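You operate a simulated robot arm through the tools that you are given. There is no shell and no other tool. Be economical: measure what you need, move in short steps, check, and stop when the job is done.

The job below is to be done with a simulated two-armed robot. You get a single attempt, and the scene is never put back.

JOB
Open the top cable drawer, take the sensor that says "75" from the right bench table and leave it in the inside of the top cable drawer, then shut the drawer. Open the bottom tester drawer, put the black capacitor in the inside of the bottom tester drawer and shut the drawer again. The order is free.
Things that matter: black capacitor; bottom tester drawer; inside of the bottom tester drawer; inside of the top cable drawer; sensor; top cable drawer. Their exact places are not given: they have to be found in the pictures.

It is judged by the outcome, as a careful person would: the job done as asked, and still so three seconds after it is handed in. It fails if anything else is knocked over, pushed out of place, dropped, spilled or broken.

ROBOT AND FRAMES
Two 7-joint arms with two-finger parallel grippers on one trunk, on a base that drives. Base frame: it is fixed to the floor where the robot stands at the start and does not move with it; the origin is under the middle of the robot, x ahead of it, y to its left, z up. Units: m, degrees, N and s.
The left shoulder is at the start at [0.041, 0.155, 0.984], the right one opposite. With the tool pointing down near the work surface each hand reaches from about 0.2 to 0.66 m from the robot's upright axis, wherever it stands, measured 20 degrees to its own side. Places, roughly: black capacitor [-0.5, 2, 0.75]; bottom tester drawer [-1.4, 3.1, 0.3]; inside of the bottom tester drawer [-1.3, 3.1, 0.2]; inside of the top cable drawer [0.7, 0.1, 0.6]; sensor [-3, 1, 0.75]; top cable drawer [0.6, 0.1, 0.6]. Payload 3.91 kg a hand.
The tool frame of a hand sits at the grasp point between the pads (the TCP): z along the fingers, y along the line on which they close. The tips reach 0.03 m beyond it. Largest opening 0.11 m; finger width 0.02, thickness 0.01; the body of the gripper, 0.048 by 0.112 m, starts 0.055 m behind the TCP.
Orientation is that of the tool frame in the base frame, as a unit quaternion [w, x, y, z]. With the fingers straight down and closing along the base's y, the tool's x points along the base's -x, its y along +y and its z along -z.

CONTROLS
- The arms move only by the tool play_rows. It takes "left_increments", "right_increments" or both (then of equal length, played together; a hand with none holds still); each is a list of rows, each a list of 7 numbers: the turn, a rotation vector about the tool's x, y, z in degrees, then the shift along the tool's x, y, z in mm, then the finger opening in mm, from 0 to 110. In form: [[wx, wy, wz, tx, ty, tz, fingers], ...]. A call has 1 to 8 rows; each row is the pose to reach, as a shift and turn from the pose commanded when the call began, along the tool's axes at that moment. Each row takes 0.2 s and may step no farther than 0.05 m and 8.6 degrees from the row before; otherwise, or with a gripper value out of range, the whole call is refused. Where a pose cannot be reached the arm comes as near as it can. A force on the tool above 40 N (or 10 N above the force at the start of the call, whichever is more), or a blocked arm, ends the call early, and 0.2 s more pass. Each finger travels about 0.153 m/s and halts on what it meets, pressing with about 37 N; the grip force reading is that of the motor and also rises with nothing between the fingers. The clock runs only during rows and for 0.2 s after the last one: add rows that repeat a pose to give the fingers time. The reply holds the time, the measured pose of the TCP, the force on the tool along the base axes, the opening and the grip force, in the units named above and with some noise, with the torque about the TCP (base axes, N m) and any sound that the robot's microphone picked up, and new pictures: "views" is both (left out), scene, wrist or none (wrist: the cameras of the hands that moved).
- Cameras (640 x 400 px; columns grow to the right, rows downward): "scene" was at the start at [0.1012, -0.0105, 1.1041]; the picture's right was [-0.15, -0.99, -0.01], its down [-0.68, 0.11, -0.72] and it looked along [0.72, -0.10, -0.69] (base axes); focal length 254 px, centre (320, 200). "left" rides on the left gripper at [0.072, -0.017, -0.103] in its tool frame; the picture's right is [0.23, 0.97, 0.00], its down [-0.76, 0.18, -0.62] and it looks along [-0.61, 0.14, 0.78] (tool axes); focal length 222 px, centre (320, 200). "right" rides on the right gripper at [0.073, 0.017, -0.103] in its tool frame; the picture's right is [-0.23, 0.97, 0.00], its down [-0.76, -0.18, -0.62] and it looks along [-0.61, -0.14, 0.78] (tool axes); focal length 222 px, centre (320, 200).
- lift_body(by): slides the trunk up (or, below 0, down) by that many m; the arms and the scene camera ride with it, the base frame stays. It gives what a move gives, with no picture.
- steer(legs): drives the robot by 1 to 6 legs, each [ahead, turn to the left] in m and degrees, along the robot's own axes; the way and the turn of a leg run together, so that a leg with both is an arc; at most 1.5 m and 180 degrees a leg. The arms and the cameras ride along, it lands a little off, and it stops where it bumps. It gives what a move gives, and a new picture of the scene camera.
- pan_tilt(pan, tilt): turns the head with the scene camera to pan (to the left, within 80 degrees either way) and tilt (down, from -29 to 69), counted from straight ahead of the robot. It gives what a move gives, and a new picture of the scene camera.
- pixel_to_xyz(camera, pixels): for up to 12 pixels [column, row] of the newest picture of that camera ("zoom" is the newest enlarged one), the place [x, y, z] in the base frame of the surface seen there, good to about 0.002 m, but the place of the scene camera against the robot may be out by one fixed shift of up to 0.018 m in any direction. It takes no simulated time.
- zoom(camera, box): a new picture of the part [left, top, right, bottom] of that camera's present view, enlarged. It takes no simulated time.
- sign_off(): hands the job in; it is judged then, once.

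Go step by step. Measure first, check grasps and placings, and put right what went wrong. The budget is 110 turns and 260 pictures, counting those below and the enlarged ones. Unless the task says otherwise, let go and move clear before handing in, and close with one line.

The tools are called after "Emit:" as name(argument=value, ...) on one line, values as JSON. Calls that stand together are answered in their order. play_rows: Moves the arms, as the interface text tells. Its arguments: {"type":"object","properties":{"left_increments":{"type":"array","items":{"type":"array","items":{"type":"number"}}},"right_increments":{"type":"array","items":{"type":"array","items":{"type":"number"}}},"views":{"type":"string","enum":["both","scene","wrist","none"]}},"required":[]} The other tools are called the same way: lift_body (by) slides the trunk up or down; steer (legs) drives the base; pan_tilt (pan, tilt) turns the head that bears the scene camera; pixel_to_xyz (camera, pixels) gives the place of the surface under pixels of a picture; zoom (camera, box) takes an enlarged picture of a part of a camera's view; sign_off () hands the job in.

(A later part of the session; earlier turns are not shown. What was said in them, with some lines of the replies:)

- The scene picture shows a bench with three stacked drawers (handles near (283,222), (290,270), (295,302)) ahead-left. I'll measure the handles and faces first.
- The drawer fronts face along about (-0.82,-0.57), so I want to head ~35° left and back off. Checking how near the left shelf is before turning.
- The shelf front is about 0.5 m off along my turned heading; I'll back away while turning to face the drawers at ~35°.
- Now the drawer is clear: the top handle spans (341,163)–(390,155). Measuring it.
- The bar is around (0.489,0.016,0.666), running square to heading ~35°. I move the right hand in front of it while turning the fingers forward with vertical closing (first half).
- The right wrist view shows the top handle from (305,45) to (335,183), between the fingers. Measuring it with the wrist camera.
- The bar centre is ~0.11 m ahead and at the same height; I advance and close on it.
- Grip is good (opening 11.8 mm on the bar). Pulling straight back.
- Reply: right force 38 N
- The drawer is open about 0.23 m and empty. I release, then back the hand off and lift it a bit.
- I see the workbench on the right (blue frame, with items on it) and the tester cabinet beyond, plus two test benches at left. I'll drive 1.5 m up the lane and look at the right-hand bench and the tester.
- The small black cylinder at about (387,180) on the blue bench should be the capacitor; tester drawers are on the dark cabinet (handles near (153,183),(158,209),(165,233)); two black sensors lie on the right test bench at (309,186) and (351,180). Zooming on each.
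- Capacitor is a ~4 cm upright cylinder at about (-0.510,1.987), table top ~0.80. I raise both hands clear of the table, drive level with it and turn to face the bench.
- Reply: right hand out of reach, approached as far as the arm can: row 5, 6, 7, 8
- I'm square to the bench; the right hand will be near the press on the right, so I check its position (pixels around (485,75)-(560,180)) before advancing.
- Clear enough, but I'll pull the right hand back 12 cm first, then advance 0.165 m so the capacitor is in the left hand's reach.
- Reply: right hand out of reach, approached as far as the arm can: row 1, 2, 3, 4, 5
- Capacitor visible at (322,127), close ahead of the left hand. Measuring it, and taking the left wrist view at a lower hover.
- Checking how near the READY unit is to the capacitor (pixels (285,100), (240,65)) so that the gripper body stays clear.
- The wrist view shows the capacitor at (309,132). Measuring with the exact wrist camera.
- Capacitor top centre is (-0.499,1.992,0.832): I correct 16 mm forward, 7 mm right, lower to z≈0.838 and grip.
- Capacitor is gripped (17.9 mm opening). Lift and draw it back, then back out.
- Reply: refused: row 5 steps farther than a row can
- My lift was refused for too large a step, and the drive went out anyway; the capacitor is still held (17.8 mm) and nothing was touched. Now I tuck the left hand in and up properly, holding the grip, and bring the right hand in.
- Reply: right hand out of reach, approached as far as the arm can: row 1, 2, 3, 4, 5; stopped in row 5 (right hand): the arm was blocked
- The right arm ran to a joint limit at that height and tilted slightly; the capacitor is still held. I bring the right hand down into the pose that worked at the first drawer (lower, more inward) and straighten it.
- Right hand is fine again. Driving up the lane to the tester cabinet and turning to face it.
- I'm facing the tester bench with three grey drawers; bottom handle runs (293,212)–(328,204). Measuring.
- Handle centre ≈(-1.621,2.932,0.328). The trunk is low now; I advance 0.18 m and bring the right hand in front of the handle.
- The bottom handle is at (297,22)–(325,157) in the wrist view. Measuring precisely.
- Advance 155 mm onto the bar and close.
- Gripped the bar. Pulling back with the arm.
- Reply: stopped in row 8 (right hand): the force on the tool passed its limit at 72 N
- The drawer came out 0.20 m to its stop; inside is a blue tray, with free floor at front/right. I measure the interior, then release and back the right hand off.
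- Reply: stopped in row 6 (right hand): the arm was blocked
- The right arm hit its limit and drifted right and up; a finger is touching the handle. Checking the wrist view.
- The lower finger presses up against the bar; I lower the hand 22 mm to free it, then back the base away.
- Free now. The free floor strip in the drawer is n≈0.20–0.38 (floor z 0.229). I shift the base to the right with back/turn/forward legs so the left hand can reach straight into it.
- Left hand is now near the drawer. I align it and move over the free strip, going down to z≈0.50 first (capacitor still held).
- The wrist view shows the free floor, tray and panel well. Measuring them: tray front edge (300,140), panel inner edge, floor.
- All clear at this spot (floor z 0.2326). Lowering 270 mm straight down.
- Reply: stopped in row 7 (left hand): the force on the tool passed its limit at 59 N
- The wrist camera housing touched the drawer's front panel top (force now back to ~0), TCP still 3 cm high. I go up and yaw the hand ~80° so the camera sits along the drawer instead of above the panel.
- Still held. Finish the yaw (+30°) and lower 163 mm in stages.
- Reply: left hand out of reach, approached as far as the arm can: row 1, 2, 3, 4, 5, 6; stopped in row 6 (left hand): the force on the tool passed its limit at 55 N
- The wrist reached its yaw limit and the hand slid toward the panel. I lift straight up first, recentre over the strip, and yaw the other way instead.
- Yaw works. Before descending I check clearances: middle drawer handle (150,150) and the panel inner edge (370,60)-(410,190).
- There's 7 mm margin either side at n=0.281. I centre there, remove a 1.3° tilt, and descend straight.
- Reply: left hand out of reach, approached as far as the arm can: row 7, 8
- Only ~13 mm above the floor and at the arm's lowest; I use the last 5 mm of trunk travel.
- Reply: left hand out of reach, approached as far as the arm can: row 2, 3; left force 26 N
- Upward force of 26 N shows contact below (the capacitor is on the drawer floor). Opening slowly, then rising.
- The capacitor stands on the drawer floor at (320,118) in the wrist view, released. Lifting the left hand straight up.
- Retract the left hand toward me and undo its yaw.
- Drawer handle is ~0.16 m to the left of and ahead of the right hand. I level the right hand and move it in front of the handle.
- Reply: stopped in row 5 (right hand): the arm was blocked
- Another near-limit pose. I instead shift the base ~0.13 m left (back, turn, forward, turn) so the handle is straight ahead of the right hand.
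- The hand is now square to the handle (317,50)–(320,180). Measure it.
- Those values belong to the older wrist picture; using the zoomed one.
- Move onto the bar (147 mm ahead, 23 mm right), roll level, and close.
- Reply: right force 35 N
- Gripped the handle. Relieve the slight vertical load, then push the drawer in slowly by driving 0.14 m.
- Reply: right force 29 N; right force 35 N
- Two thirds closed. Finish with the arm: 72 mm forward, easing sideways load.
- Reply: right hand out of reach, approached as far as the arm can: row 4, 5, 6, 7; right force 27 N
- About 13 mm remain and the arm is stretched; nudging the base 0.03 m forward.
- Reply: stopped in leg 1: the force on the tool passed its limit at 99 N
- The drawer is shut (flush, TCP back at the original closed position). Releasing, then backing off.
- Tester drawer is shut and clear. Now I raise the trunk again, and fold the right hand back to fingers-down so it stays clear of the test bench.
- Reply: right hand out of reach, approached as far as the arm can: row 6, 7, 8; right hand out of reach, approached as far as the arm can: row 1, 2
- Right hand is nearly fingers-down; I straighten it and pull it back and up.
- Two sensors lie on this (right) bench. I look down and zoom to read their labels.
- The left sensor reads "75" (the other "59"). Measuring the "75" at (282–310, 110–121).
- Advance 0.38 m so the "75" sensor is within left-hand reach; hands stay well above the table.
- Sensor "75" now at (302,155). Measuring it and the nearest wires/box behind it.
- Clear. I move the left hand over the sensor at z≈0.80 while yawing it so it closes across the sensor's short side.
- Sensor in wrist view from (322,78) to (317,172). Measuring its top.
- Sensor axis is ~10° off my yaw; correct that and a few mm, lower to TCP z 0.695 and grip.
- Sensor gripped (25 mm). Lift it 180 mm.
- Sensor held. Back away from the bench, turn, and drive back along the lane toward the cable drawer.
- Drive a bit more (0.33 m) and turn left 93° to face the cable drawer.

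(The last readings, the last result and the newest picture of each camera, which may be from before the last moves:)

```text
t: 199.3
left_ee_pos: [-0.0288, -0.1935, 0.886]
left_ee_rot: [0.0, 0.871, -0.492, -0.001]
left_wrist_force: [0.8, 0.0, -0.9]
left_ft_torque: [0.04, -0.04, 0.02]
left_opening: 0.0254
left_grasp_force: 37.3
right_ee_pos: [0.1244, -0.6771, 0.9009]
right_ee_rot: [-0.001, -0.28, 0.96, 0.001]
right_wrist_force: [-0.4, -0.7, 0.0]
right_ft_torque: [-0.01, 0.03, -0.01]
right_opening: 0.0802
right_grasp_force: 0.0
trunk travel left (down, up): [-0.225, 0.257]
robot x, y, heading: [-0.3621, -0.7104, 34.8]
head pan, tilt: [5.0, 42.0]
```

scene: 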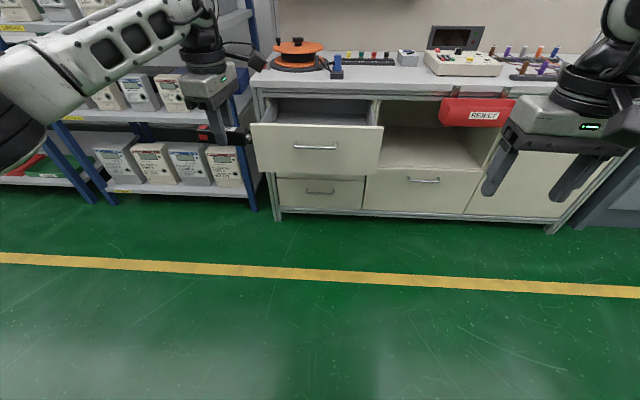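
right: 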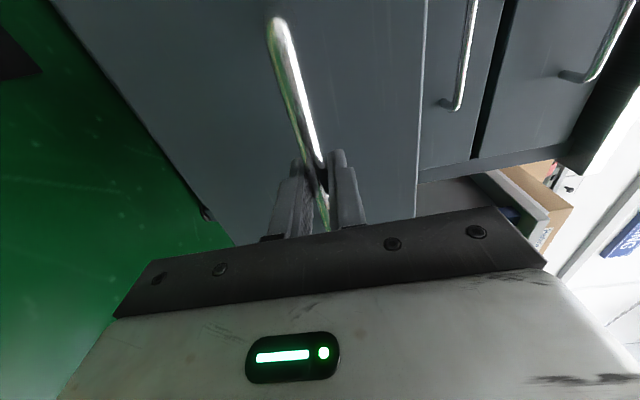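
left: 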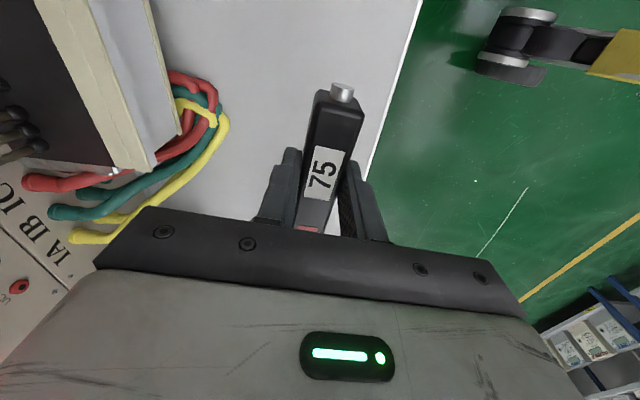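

The drawer is still open. I measure its panel, sides and floor.

Emit:
pixel_to_xyz(camera="scene", pixels=[[316, 147], [255, 123], [380, 128], [320, 125], [275, 112], [320, 118], [365, 112], [320, 106], [274, 96], [369, 97], [320, 94]])

Emit:
zoom(camera="scene", box=[230, 70, 410, 190])

```text
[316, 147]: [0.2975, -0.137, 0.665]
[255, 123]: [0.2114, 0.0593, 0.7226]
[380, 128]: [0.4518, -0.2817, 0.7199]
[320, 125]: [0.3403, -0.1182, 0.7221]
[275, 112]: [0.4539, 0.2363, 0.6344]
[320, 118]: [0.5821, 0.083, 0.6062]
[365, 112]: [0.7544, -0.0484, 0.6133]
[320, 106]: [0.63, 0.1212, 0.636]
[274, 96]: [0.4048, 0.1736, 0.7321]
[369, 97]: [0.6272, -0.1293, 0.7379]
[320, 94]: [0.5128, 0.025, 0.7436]
```

```text
3.33 times, centred on (320, 130) of scene
```

zoom: 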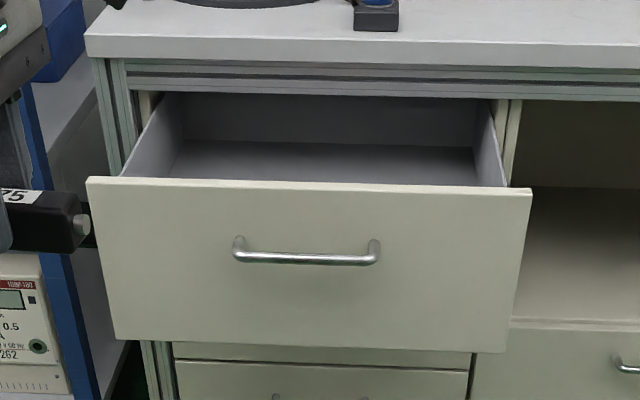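

Drawer geometry: panel n≈0.21–0.23, cabinet front n≈0.436, floor z≈0.606. Driving forward 0.45 m brings the sensor above the opening.

Emit:
steer(legs=[[0.45, 0]])

Emit:
pan_tilt(pan=10, tilt=52)

```text
t: 202.1
left_ee_pos: [0.3454, 0.059, 0.8855]
left_ee_rot: [0.0, 0.869, -0.495, 0.0]
left_wrist_force: [-0.2, 0.7, -0.2]
left_ft_torque: [0.03, -0.01, 0.01]
left_opening: 0.0254
left_grasp_force: 37.3
right_ee_pos: [0.4954, -0.4249, 0.9009]
right_ee_rot: [-0.002, -0.276, 0.961, 0.002]
right_wrist_force: [0.6, -0.7, -0.1]
right_ft_torque: [0.01, 0.03, -0.01]
right_opening: 0.0799
right_grasp_force: 0.0
trunk travel left (down, up): [-0.225, 0.257]
robot x, y, heading: [0.0076, -0.4562, 34.2]
head pan, tilt: [5.0, 42.0]
```

scene: 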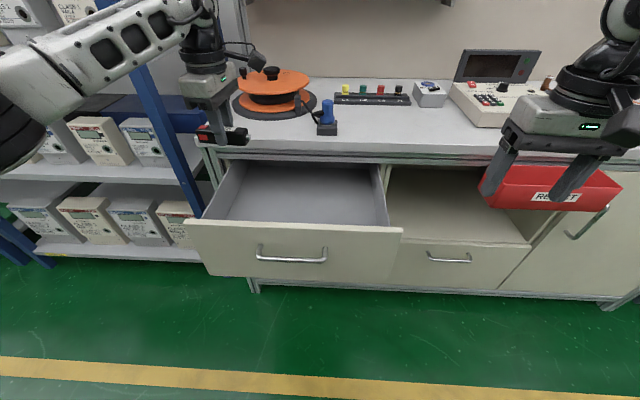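

```text
t: 202.8
left_ee_pos: [0.3462, 0.0598, 0.8846]
left_ee_rot: [0.0, 0.869, -0.495, 0.0]
left_wrist_force: [-1.2, -0.6, 0.0]
left_ft_torque: [0.0, 0.0, -0.02]
left_opening: 0.0253
left_grasp_force: 37.3
right_ee_pos: [0.495, -0.4255, 0.9013]
right_ee_rot: [-0.002, -0.277, 0.961, 0.002]
right_wrist_force: [0.5, 0.4, -1.1]
right_ft_torque: [0.0, 0.0, -0.01]
right_opening: 0.08
right_grasp_force: 0.1
trunk travel left (down, up): [-0.225, 0.257]
robot x, y, heading: [0.01, -0.457, 34.1]
head pan, tilt: [10.0, 52.0]
```

scene: 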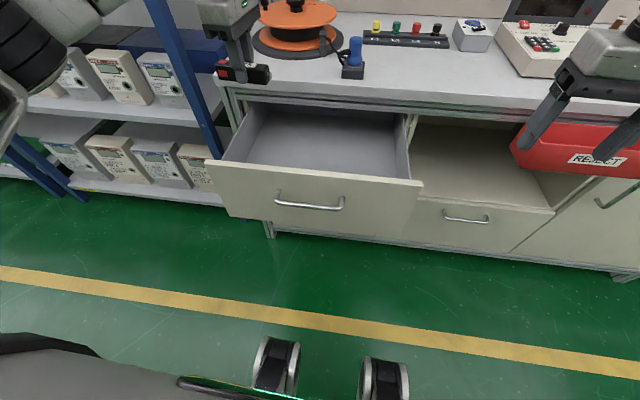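

Move 126 mm right over the drawer centre, hold at z≈0.80, and check with the wrist camera.

Emit:
play_rows(left_increments=[[0, 0, 0, 25, -3, 0, 0], [0, 0, 0, 50, -6, 0, 0], [0, 0, 0, 75, -9, 0, 0], [0, 0, 0, 100, -12, 20, 0], [0, 0, 0, 126, -16, 45, 0], [0, 0, 0, 126, -16, 80, 0]])

```text
t: 204.2
left_ee_pos: [0.4248, -0.0404, 0.8035]
left_ee_rot: [0.0, 0.869, -0.495, 0.0]
left_wrist_force: [0.3, 0.4, -0.3]
left_ft_torque: [0.01, -0.02, -0.02]
left_opening: 0.0254
left_grasp_force: 36.6
right_ee_pos: [0.4952, -0.4246, 0.9015]
right_ee_rot: [-0.002, -0.277, 0.961, 0.002]
right_wrist_force: [0.0, -0.3, 0.0]
right_ft_torque: [-0.02, -0.02, 0.04]
right_opening: 0.0802
right_grasp_force: 0.1
trunk travel left (down, up): [-0.225, 0.257]
robot x, y, heading: [0.0116, -0.4534, 34.0]
head pan, tilt: [10.0, 52.0]
```

scene: 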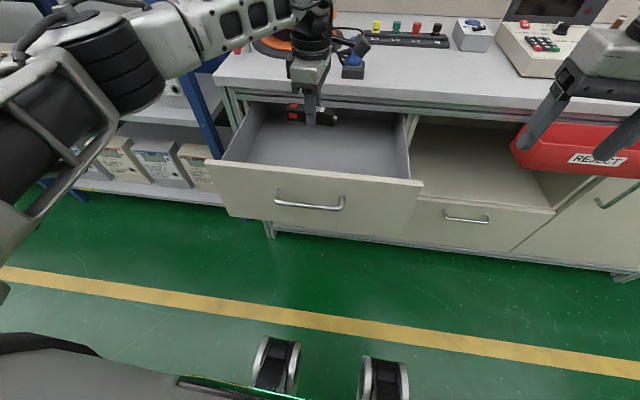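
left: 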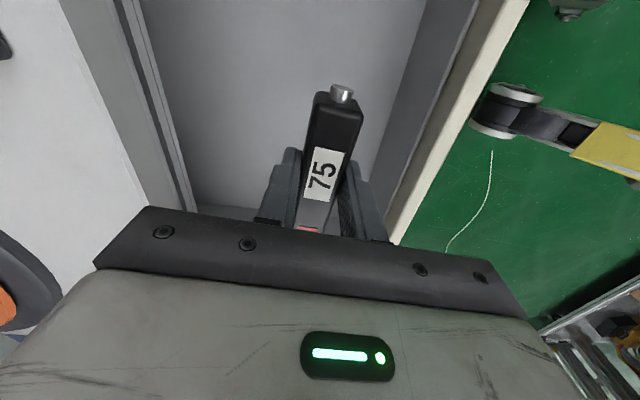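

Looks centred. Verify clearances with the wrist camera: bench edge at left, panel at right, floor.

Emit:
pixel_to_xyz(camera="left", pixels=[[250, 60], [230, 120], [100, 100], [150, 100], [455, 60], [405, 190], [480, 60], [370, 160], [350, 30]])

```text
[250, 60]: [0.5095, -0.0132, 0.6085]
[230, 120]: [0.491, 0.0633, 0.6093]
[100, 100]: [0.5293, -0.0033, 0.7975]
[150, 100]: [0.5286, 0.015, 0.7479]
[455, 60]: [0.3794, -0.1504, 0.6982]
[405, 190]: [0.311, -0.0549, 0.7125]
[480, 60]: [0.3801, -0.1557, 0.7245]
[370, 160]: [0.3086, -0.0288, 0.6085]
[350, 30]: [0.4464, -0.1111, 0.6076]
```

Clear on both sides. Lower 156 mm to just touch the floor (z 0.6085).

Emit:
play_rows(left_increments=[[0, 0, 0, 0, 0, 30, 0], [0, 0, 0, 0, 0, 60, 0], [0, 0, 0, 0, 0, 90, 0], [0, 0, 0, 0, 0, 120, 0], [0, 0, 0, 0, 0, 142, 0], [0, 0, 0, 0, 0, 152, 0], [0, 0, 0, 0, 0, 156, 0]], views="wrist")

```text
t: 205.8
left_ee_pos: [0.4244, -0.0402, 0.6496]
left_ee_rot: [-0.001, 0.869, -0.495, 0.0]
left_wrist_force: [0.3, 0.2, -0.6]
left_ft_torque: [-0.01, -0.02, -0.02]
left_opening: 0.0256
left_grasp_force: 37.3
right_ee_pos: [0.4955, -0.4245, 0.9014]
right_ee_rot: [-0.001, -0.277, 0.961, 0.002]
right_wrist_force: [-0.8, -0.6, -1.0]
right_ft_torque: [-0.03, 0.01, 0.02]
right_opening: 0.0801
right_grasp_force: 0.1
trunk travel left (down, up): [-0.225, 0.257]
robot x, y, heading: [0.0108, -0.4543, 34.2]
head pan, tilt: [10.0, 52.0]
```

left: 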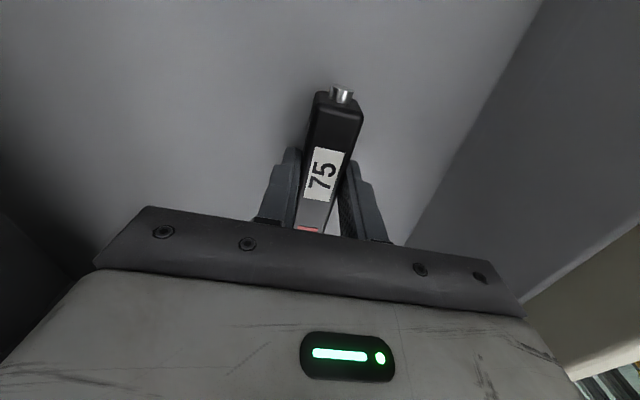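

Go down 4 mm more, open, and rise.

Emit:
play_rows(left_increments=[[0, 0, 0, 0, 0, 4, 0], [0, 0, 0, 0, 0, 4, 0], [0, 0, 0, 0, 0, 4, 35], [0, 0, 0, 0, 0, 4, 50], [0, 0, 0, 0, 0, 4, 50], [0, 0, 0, 0, 0, -30, 50], [0, 0, 0, 0, 0, -75, 50], [0, 0, 0, 0, 0, -120, 50]], views="wrist")

```text
t: 207.6
left_ee_pos: [0.4221, -0.0429, 0.7678]
left_ee_rot: [0.0, 0.869, -0.495, 0.0]
left_wrist_force: [0.1, 0.9, 0.2]
left_ft_torque: [0.04, 0.0, -0.02]
left_opening: 0.0502
left_grasp_force: 0.0
right_ee_pos: [0.4938, -0.4242, 0.9006]
right_ee_rot: [-0.001, -0.278, 0.961, 0.002]
right_wrist_force: [0.0, -0.6, 0.5]
right_ft_torque: [0.02, 0.0, 0.02]
right_opening: 0.08
right_grasp_force: 0.0
trunk travel left (down, up): [-0.225, 0.257]
robot x, y, heading: [0.0104, -0.4537, 34.4]
head pan, tilt: [10.0, 52.0]
```

left: 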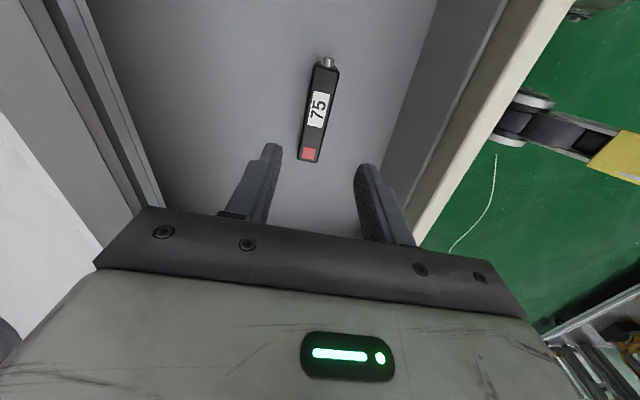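

The "75" sensor lies flat on the drawer floor at (318,110). Lift the left hand up and draw it back over the panel.

Emit:
play_rows(left_increments=[[0, 0, 0, 0, 0, -40, 50], [0, 0, 0, 0, 0, -80, 50], [0, 0, 0, 0, 0, -115, 50], [0, 0, 0, 0, 45, -120, 30], [0, 0, 0, 0, 90, -120, 10], [0, 0, 0, 0, 135, -120, 0], [0, 0, 0, 0, 180, -120, 0], [0, 0, 0, 0, 220, -120, 0]], views="none")

Emit:
play_rows(left_increments=[[0, 0, 8.5, 0, 0, 0, 0], [0, 0, 17, 0, 0, 0, 0], [0, 0, 25.5, 0, 0, 0, 0], [0, 0, 34, 0, 0, 0, 0], [0, 0, 42.5, 0, 0, 0, 0], [0, 0, 51, 0, 0, 0, 0], [0, 0, 59.5, 0, 0, 0, 0], [0, 0, 68, 0, 0, 0, 0]])

```text
t: 209.4
left_ee_pos: [0.2361, -0.1536, 0.8889]
left_ee_rot: [-0.001, 0.87, -0.494, 0.001]
left_wrist_force: [-0.2, 0.3, -0.4]
left_ft_torque: [0.04, -0.04, -0.03]
left_opening: 0.0002
left_grasp_force: 37.5
right_ee_pos: [0.495, -0.4247, 0.902]
right_ee_rot: [-0.001, -0.277, 0.961, 0.002]
right_wrist_force: [-0.1, -0.5, 0.0]
right_ft_torque: [0.02, 0.0, 0.0]
right_opening: 0.0802
right_grasp_force: 0.1
trunk travel left (down, up): [-0.225, 0.257]
robot x, y, heading: [0.011, -0.4544, 34.3]
head pan, tilt: [10.0, 52.0]
```

```text
t: 211.2
left_ee_pos: [0.2352, -0.1534, 0.889]
left_ee_rot: [0.001, -0.444, 0.896, 0.001]
left_wrist_force: [-0.5, 0.8, 0.6]
left_ft_torque: [0.0, 0.02, 0.0]
left_opening: 0.0
left_grasp_force: 37.2
right_ee_pos: [0.495, -0.424, 0.902]
right_ee_rot: [-0.001, -0.276, 0.961, 0.002]
right_wrist_force: [0.0, 0.1, -0.5]
right_ft_torque: [-0.02, 0.02, -0.02]
right_opening: 0.0801
right_grasp_force: 0.0
trunk travel left (down, up): [-0.225, 0.257]
robot x, y, heading: [0.0089, -0.4534, 34.3]
head pan, tilt: [10.0, 52.0]
```

scene: 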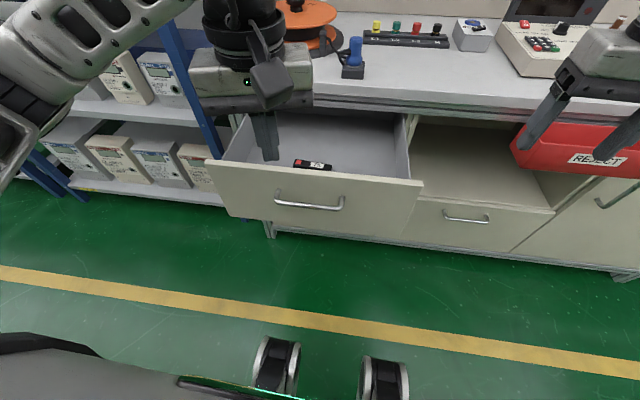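
left: 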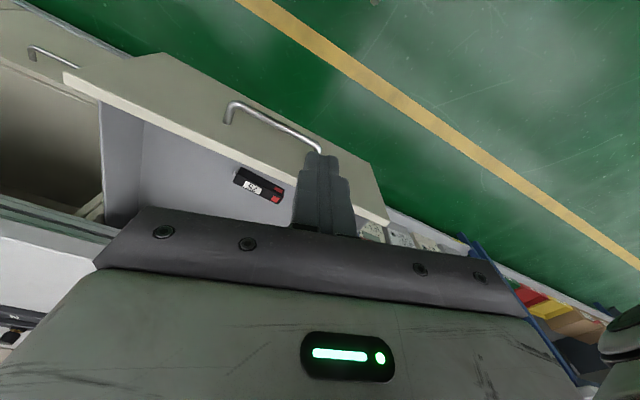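

Left hand is closed and in front of the handle. Measure the bar in the wrist view ((235,108)–(315,148)).

Emit:
pixel_to_xyz(camera="left", pixels=[[240, 108], [260, 118], [280, 129], [300, 140], [315, 149], [200, 130]])

```text
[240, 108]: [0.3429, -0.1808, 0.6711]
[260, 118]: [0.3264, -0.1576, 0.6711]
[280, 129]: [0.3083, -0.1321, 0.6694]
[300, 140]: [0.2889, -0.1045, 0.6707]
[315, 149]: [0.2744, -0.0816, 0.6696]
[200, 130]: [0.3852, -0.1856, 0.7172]
```

Align yaw, centre on the bar, and lower to bar height just in front of it.

Emit:
play_rows(left_increments=[[0, 0, 6, -4, -9, 20, 0], [0, 0, 12, -8, -19, 50, 0], [0, 0, 18, -12, -28, 85, 0], [0, 0, 18, -12, -28, 125, 0], [0, 0, 18, -12, -28, 165, 0], [0, 0, 18, -12, -28, 195, 0], [0, 0, 18, -12, -28, 207, 0]])

```text
t: 212.8
left_ee_pos: [0.2647, -0.1587, 0.682]
left_ee_rot: [0.0, -0.298, 0.954, -0.001]
left_wrist_force: [0.4, 0.8, -0.6]
left_ft_torque: [0.01, -0.02, -0.03]
left_opening: 0.0
left_grasp_force: 37.4
right_ee_pos: [0.4945, -0.4239, 0.9012]
right_ee_rot: [-0.002, -0.276, 0.961, 0.001]
right_wrist_force: [-0.3, -0.2, 0.9]
right_ft_torque: [-0.01, 0.0, -0.02]
right_opening: 0.0799
right_grasp_force: 0.0
trunk travel left (down, up): [-0.225, 0.257]
robot x, y, heading: [0.0114, -0.4545, 34.3]
head pan, tilt: [10.0, 52.0]
```

scene: 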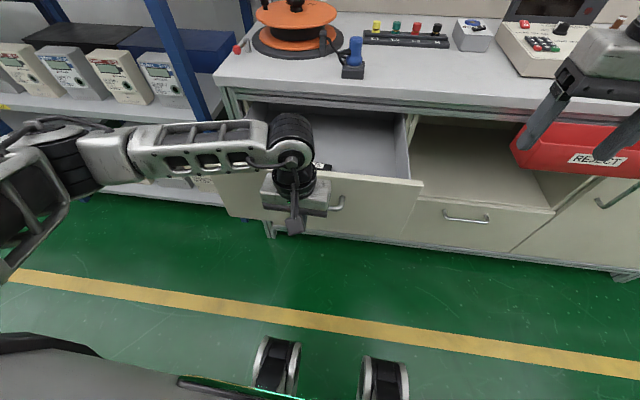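
left: 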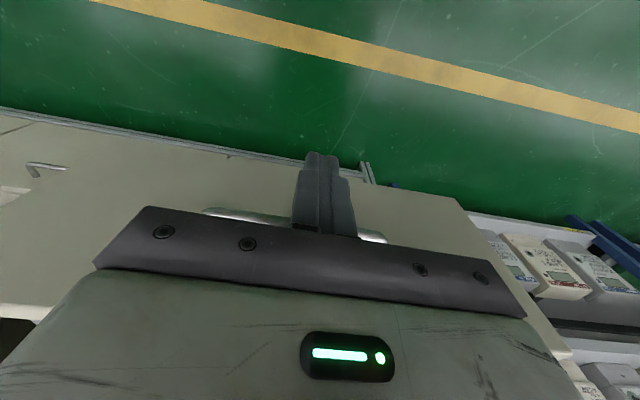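

In position in front of the bar. Push steadily 175 mm.

Emit:
play_rows(left_increments=[[0, 0, 0, -22, 0, 0, 0], [0, 0, 0, -44, 0, 0, 0], [0, 0, 0, -66, 0, 0, 0], [0, 0, 0, -88, 0, 0, 0], [0, 0, 0, -110, 0, 0, 0], [0, 0, 0, -132, 0, 0, 0], [0, 0, 0, -154, 0, 0, 0], [0, 0, 0, -175, 0, 0, 0]])

```text
t: 214.6
left_ee_pos: [0.4088, -0.0602, 0.6811]
left_ee_rot: [0.0, -0.299, 0.954, 0.0]
left_wrist_force: [1.3, -0.3, -0.1]
left_ft_torque: [0.0, -0.05, -0.02]
left_opening: 0.0
left_grasp_force: 37.3
right_ee_pos: [0.4958, -0.4248, 0.9012]
right_ee_rot: [-0.001, -0.277, 0.961, 0.002]
right_wrist_force: [-0.4, 0.3, -0.5]
right_ft_torque: [0.03, 0.01, -0.02]
right_opening: 0.0801
right_grasp_force: 0.1
trunk travel left (down, up): [-0.225, 0.257]
robot x, y, heading: [0.0082, -0.4538, 34.3]
head pan, tilt: [10.0, 52.0]
```

scene: 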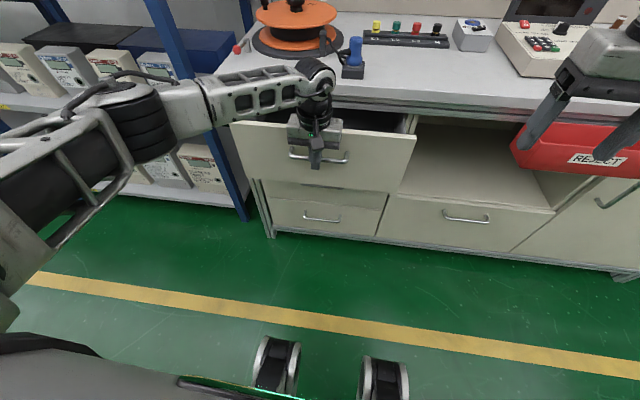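
left: 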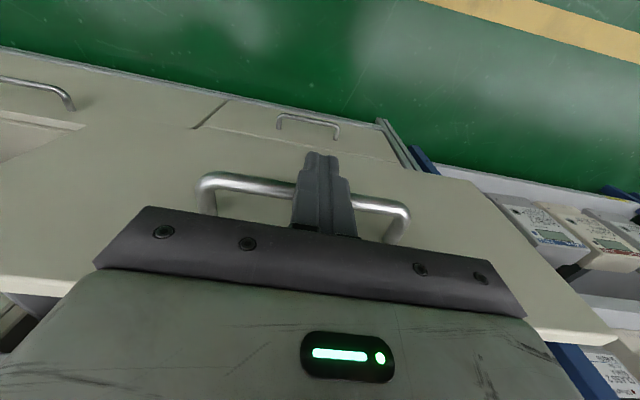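

Two thirds closed. Checking the blue item on the bench ((352,70)) against the wrist before the last 9 cm.

Emit:
pixel_to_xyz(camera="scene", pixels=[[345, 77], [360, 77], [352, 45], [326, 100], [310, 75], [320, 90]])

Emit:
zoom(camera="scene", box=[250, 30, 400, 180])

```text
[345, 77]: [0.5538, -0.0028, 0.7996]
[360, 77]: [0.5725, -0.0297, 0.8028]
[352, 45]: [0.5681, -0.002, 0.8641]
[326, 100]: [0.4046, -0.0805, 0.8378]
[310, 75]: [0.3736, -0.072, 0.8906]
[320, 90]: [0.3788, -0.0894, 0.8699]
```

```text
2.67 times, centred on (325, 105) of scene
```

zoom: 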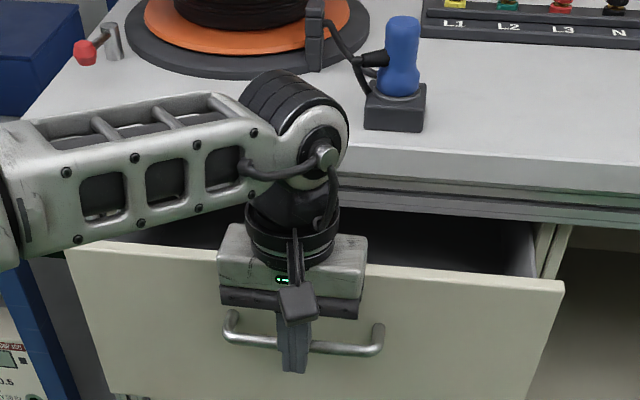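

The wrist would pass close to the blue plug at the bench edge, so I tilt the hand 25° back (fingertips forward) before pushing the rest.

Emit:
play_rows(left_increments=[[0, -8.4, 0, 6, 0, 0, 0], [0, -16.8, 0, 6, 0, 0, 0], [0, -25, 0, 6, 0, 0, 0], [0, -25, 0, -15, 0, 0, 0], [0, -25, 0, -35, 0, 0, 0], [0, -25, 0, -55, 0, 0, 0], [0, -25, 0, -68, 0, 0, 0], [0, -25, 0, -76, 0, 0, 0]])

```text
t: 216.4
left_ee_pos: [0.4724, -0.0164, 0.683]
left_ee_rot: [0.207, -0.292, 0.932, 0.065]
left_wrist_force: [-0.5, 0.2, 0.2]
left_ft_torque: [0.0, 0.0, -0.01]
left_opening: 0.0
left_grasp_force: 37.2
right_ee_pos: [0.4962, -0.4239, 0.9019]
right_ee_rot: [-0.001, -0.276, 0.961, 0.002]
right_wrist_force: [0.4, -0.1, -0.5]
right_ft_torque: [0.01, 0.0, 0.0]
right_opening: 0.0799
right_grasp_force: 0.1
trunk travel left (down, up): [-0.225, 0.257]
robot x, y, heading: [0.0104, -0.4541, 34.5]
head pan, tilt: [10.0, 52.0]
```

scene: 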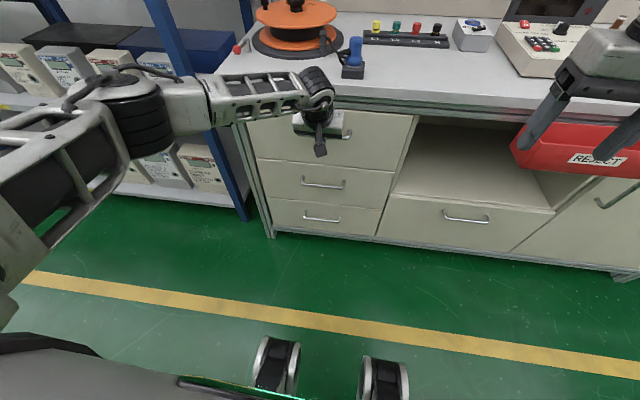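
left: 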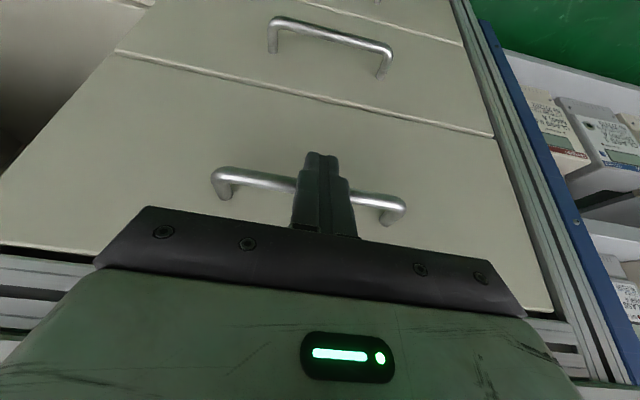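

Almost shut. Push the last millimetres until it seats.

Emit:
play_rows(left_increments=[[0, 0, 0, -4, 0, 2, 0], [0, 0, 0, -7.5, 0, 3.5, 0], [0, 0, 0, -11, 0, 5, 0], [0, 0, 0, -14, 0, 6.5, 0], [0, 0, 0, -16, 0, 7.5, 0]])

Emit:
zoom(camera="scene", box=[220, 60, 440, 240])

```text
t: 217.5
left_ee_pos: [0.4797, -0.0125, 0.6763]
left_ee_rot: [0.197, -0.291, 0.934, 0.063]
left_wrist_force: [0.4, -0.6, 0.0]
left_ft_torque: [0.03, -0.02, 0.02]
left_opening: 0.0002
left_grasp_force: 36.9
right_ee_pos: [0.4956, -0.4247, 0.9024]
right_ee_rot: [-0.001, -0.277, 0.961, 0.001]
right_wrist_force: [0.2, -0.4, 0.0]
right_ft_torque: [0.01, -0.01, 0.02]
right_opening: 0.0801
right_grasp_force: 0.1
trunk travel left (down, up): [-0.225, 0.257]
robot x, y, heading: [0.0105, -0.4562, 34.5]
head pan, tilt: [10.0, 52.0]
stopped in row 5 (left hand): the force on the tool passed its limit at 43 N (the readings are from after the stop); the commanded pose is now the measured one
```

scene: 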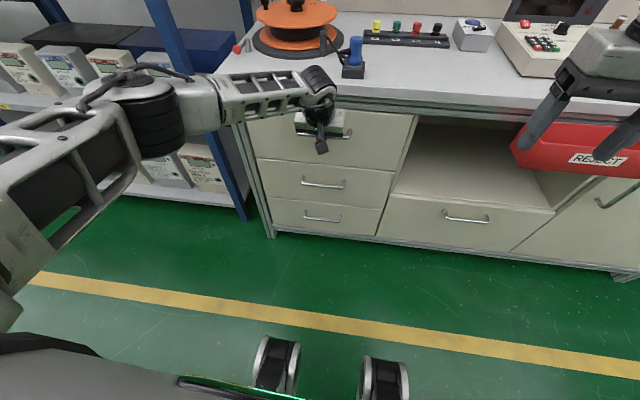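
left: 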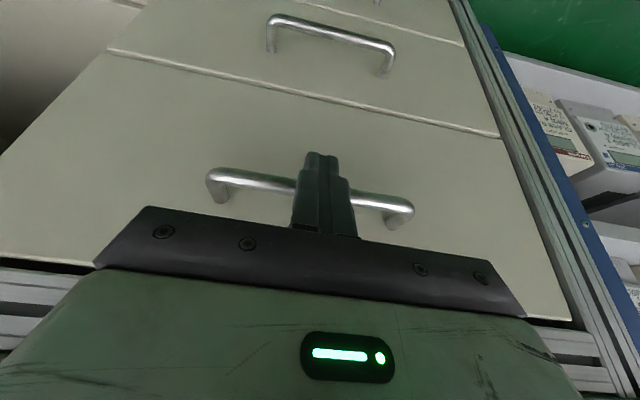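

```text
2.22 times, centred on (330, 150) of scene
```

zoom: 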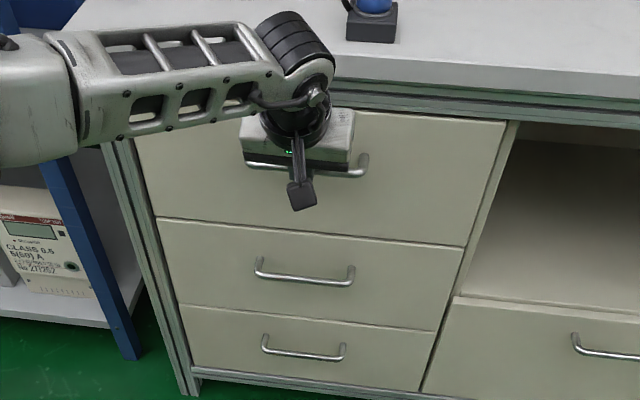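

It stopped firmly at 43 N and looks flush. I compare bar and face with the original values.

Emit:
pixel_to_xyz(camera="left", pixels=[[250, 180], [270, 184], [375, 202], [330, 115], [250, 130], [200, 40], [420, 150]])

Emit:
play_rows(left_increments=[[0, 0, 0, 25, 0, -12, 0], [0, 0, 0, 60, 0, -28, 0], [0, 0, 0, 100, 0, -46, 0], [0, 0, 0, 135, 0, -70, 0], [0, 0, 0, 150, 0, -110, 0]], views="none")

Emit:
steer(legs=[[-0.25, 0]])

Emit:
zoom(camera="scene", box=[200, 40, 440, 240])

```text
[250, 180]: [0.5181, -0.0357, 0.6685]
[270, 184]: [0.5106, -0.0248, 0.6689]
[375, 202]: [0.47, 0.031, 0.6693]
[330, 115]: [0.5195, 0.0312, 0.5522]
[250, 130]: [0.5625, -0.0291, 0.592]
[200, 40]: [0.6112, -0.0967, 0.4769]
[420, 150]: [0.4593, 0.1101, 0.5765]
```

```text
t: 218.7
left_ee_pos: [0.3317, -0.1151, 0.7165]
left_ee_rot: [0.198, -0.291, 0.934, 0.064]
left_wrist_force: [-0.4, 0.7, -0.4]
left_ft_torque: [-0.02, 0.02, 0.03]
left_opening: 0.0002
left_grasp_force: 37.3
right_ee_pos: [0.4956, -0.4247, 0.9014]
right_ee_rot: [-0.002, -0.277, 0.961, 0.001]
right_wrist_force: [-0.1, 0.0, -0.9]
right_ft_torque: [0.02, -0.02, 0.0]
right_opening: 0.08
right_grasp_force: 0.1
trunk travel left (down, up): [-0.225, 0.257]
robot x, y, heading: [0.0088, -0.4549, 34.4]
head pan, tilt: [10.0, 52.0]
```

```text
t: 220.5
left_ee_pos: [0.1258, -0.2547, 0.7159]
left_ee_rot: [0.198, -0.291, 0.934, 0.063]
left_wrist_force: [0.5, -0.4, -1.4]
left_ft_torque: [-0.06, 0.0, -0.02]
left_opening: 0.0
left_grasp_force: 36.9
right_ee_pos: [0.2901, -0.5639, 0.9023]
right_ee_rot: [-0.001, -0.278, 0.961, 0.001]
right_wrist_force: [-0.1, 0.6, -0.4]
right_ft_torque: [0.0, 0.01, -0.01]
right_opening: 0.08
right_grasp_force: 0.0
trunk travel left (down, up): [-0.225, 0.257]
robot x, y, heading: [-0.1985, -0.5925, 34.5]
head pan, tilt: [10.0, 52.0]
```

scene: 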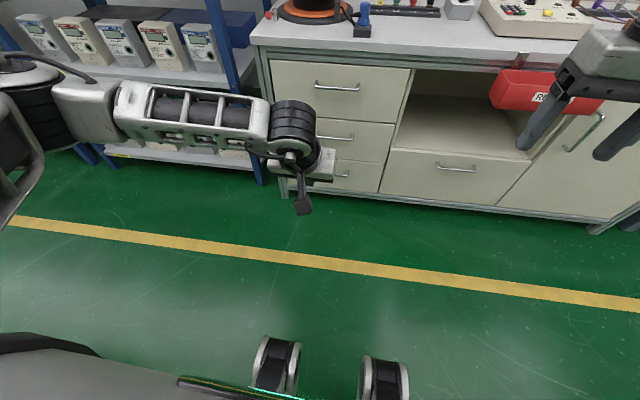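

```text
2.00 times, centred on (320, 140) of scene
```

zoom: 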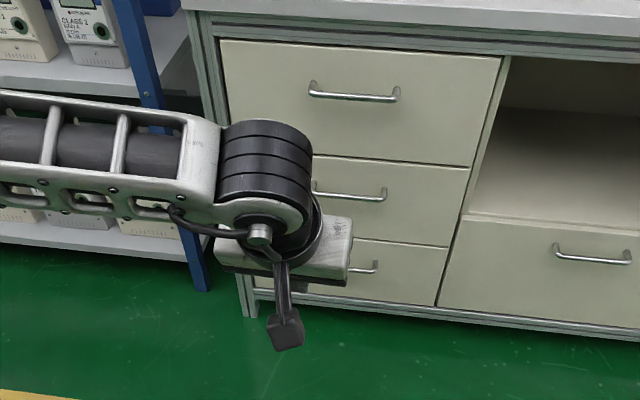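

The bar is back at n≈0.404 (originally 0.4035) and the top drawer is flush. Both items are put away, both drawers are shut and the hands are clear, so I hand in.

Emit:
sign_off()

```text
The job is handed in.
```

Sensor "75" is in the top cable drawer and the black capacitor is in the bottom tester drawer; both drawers are shut, and I have handed the job in.
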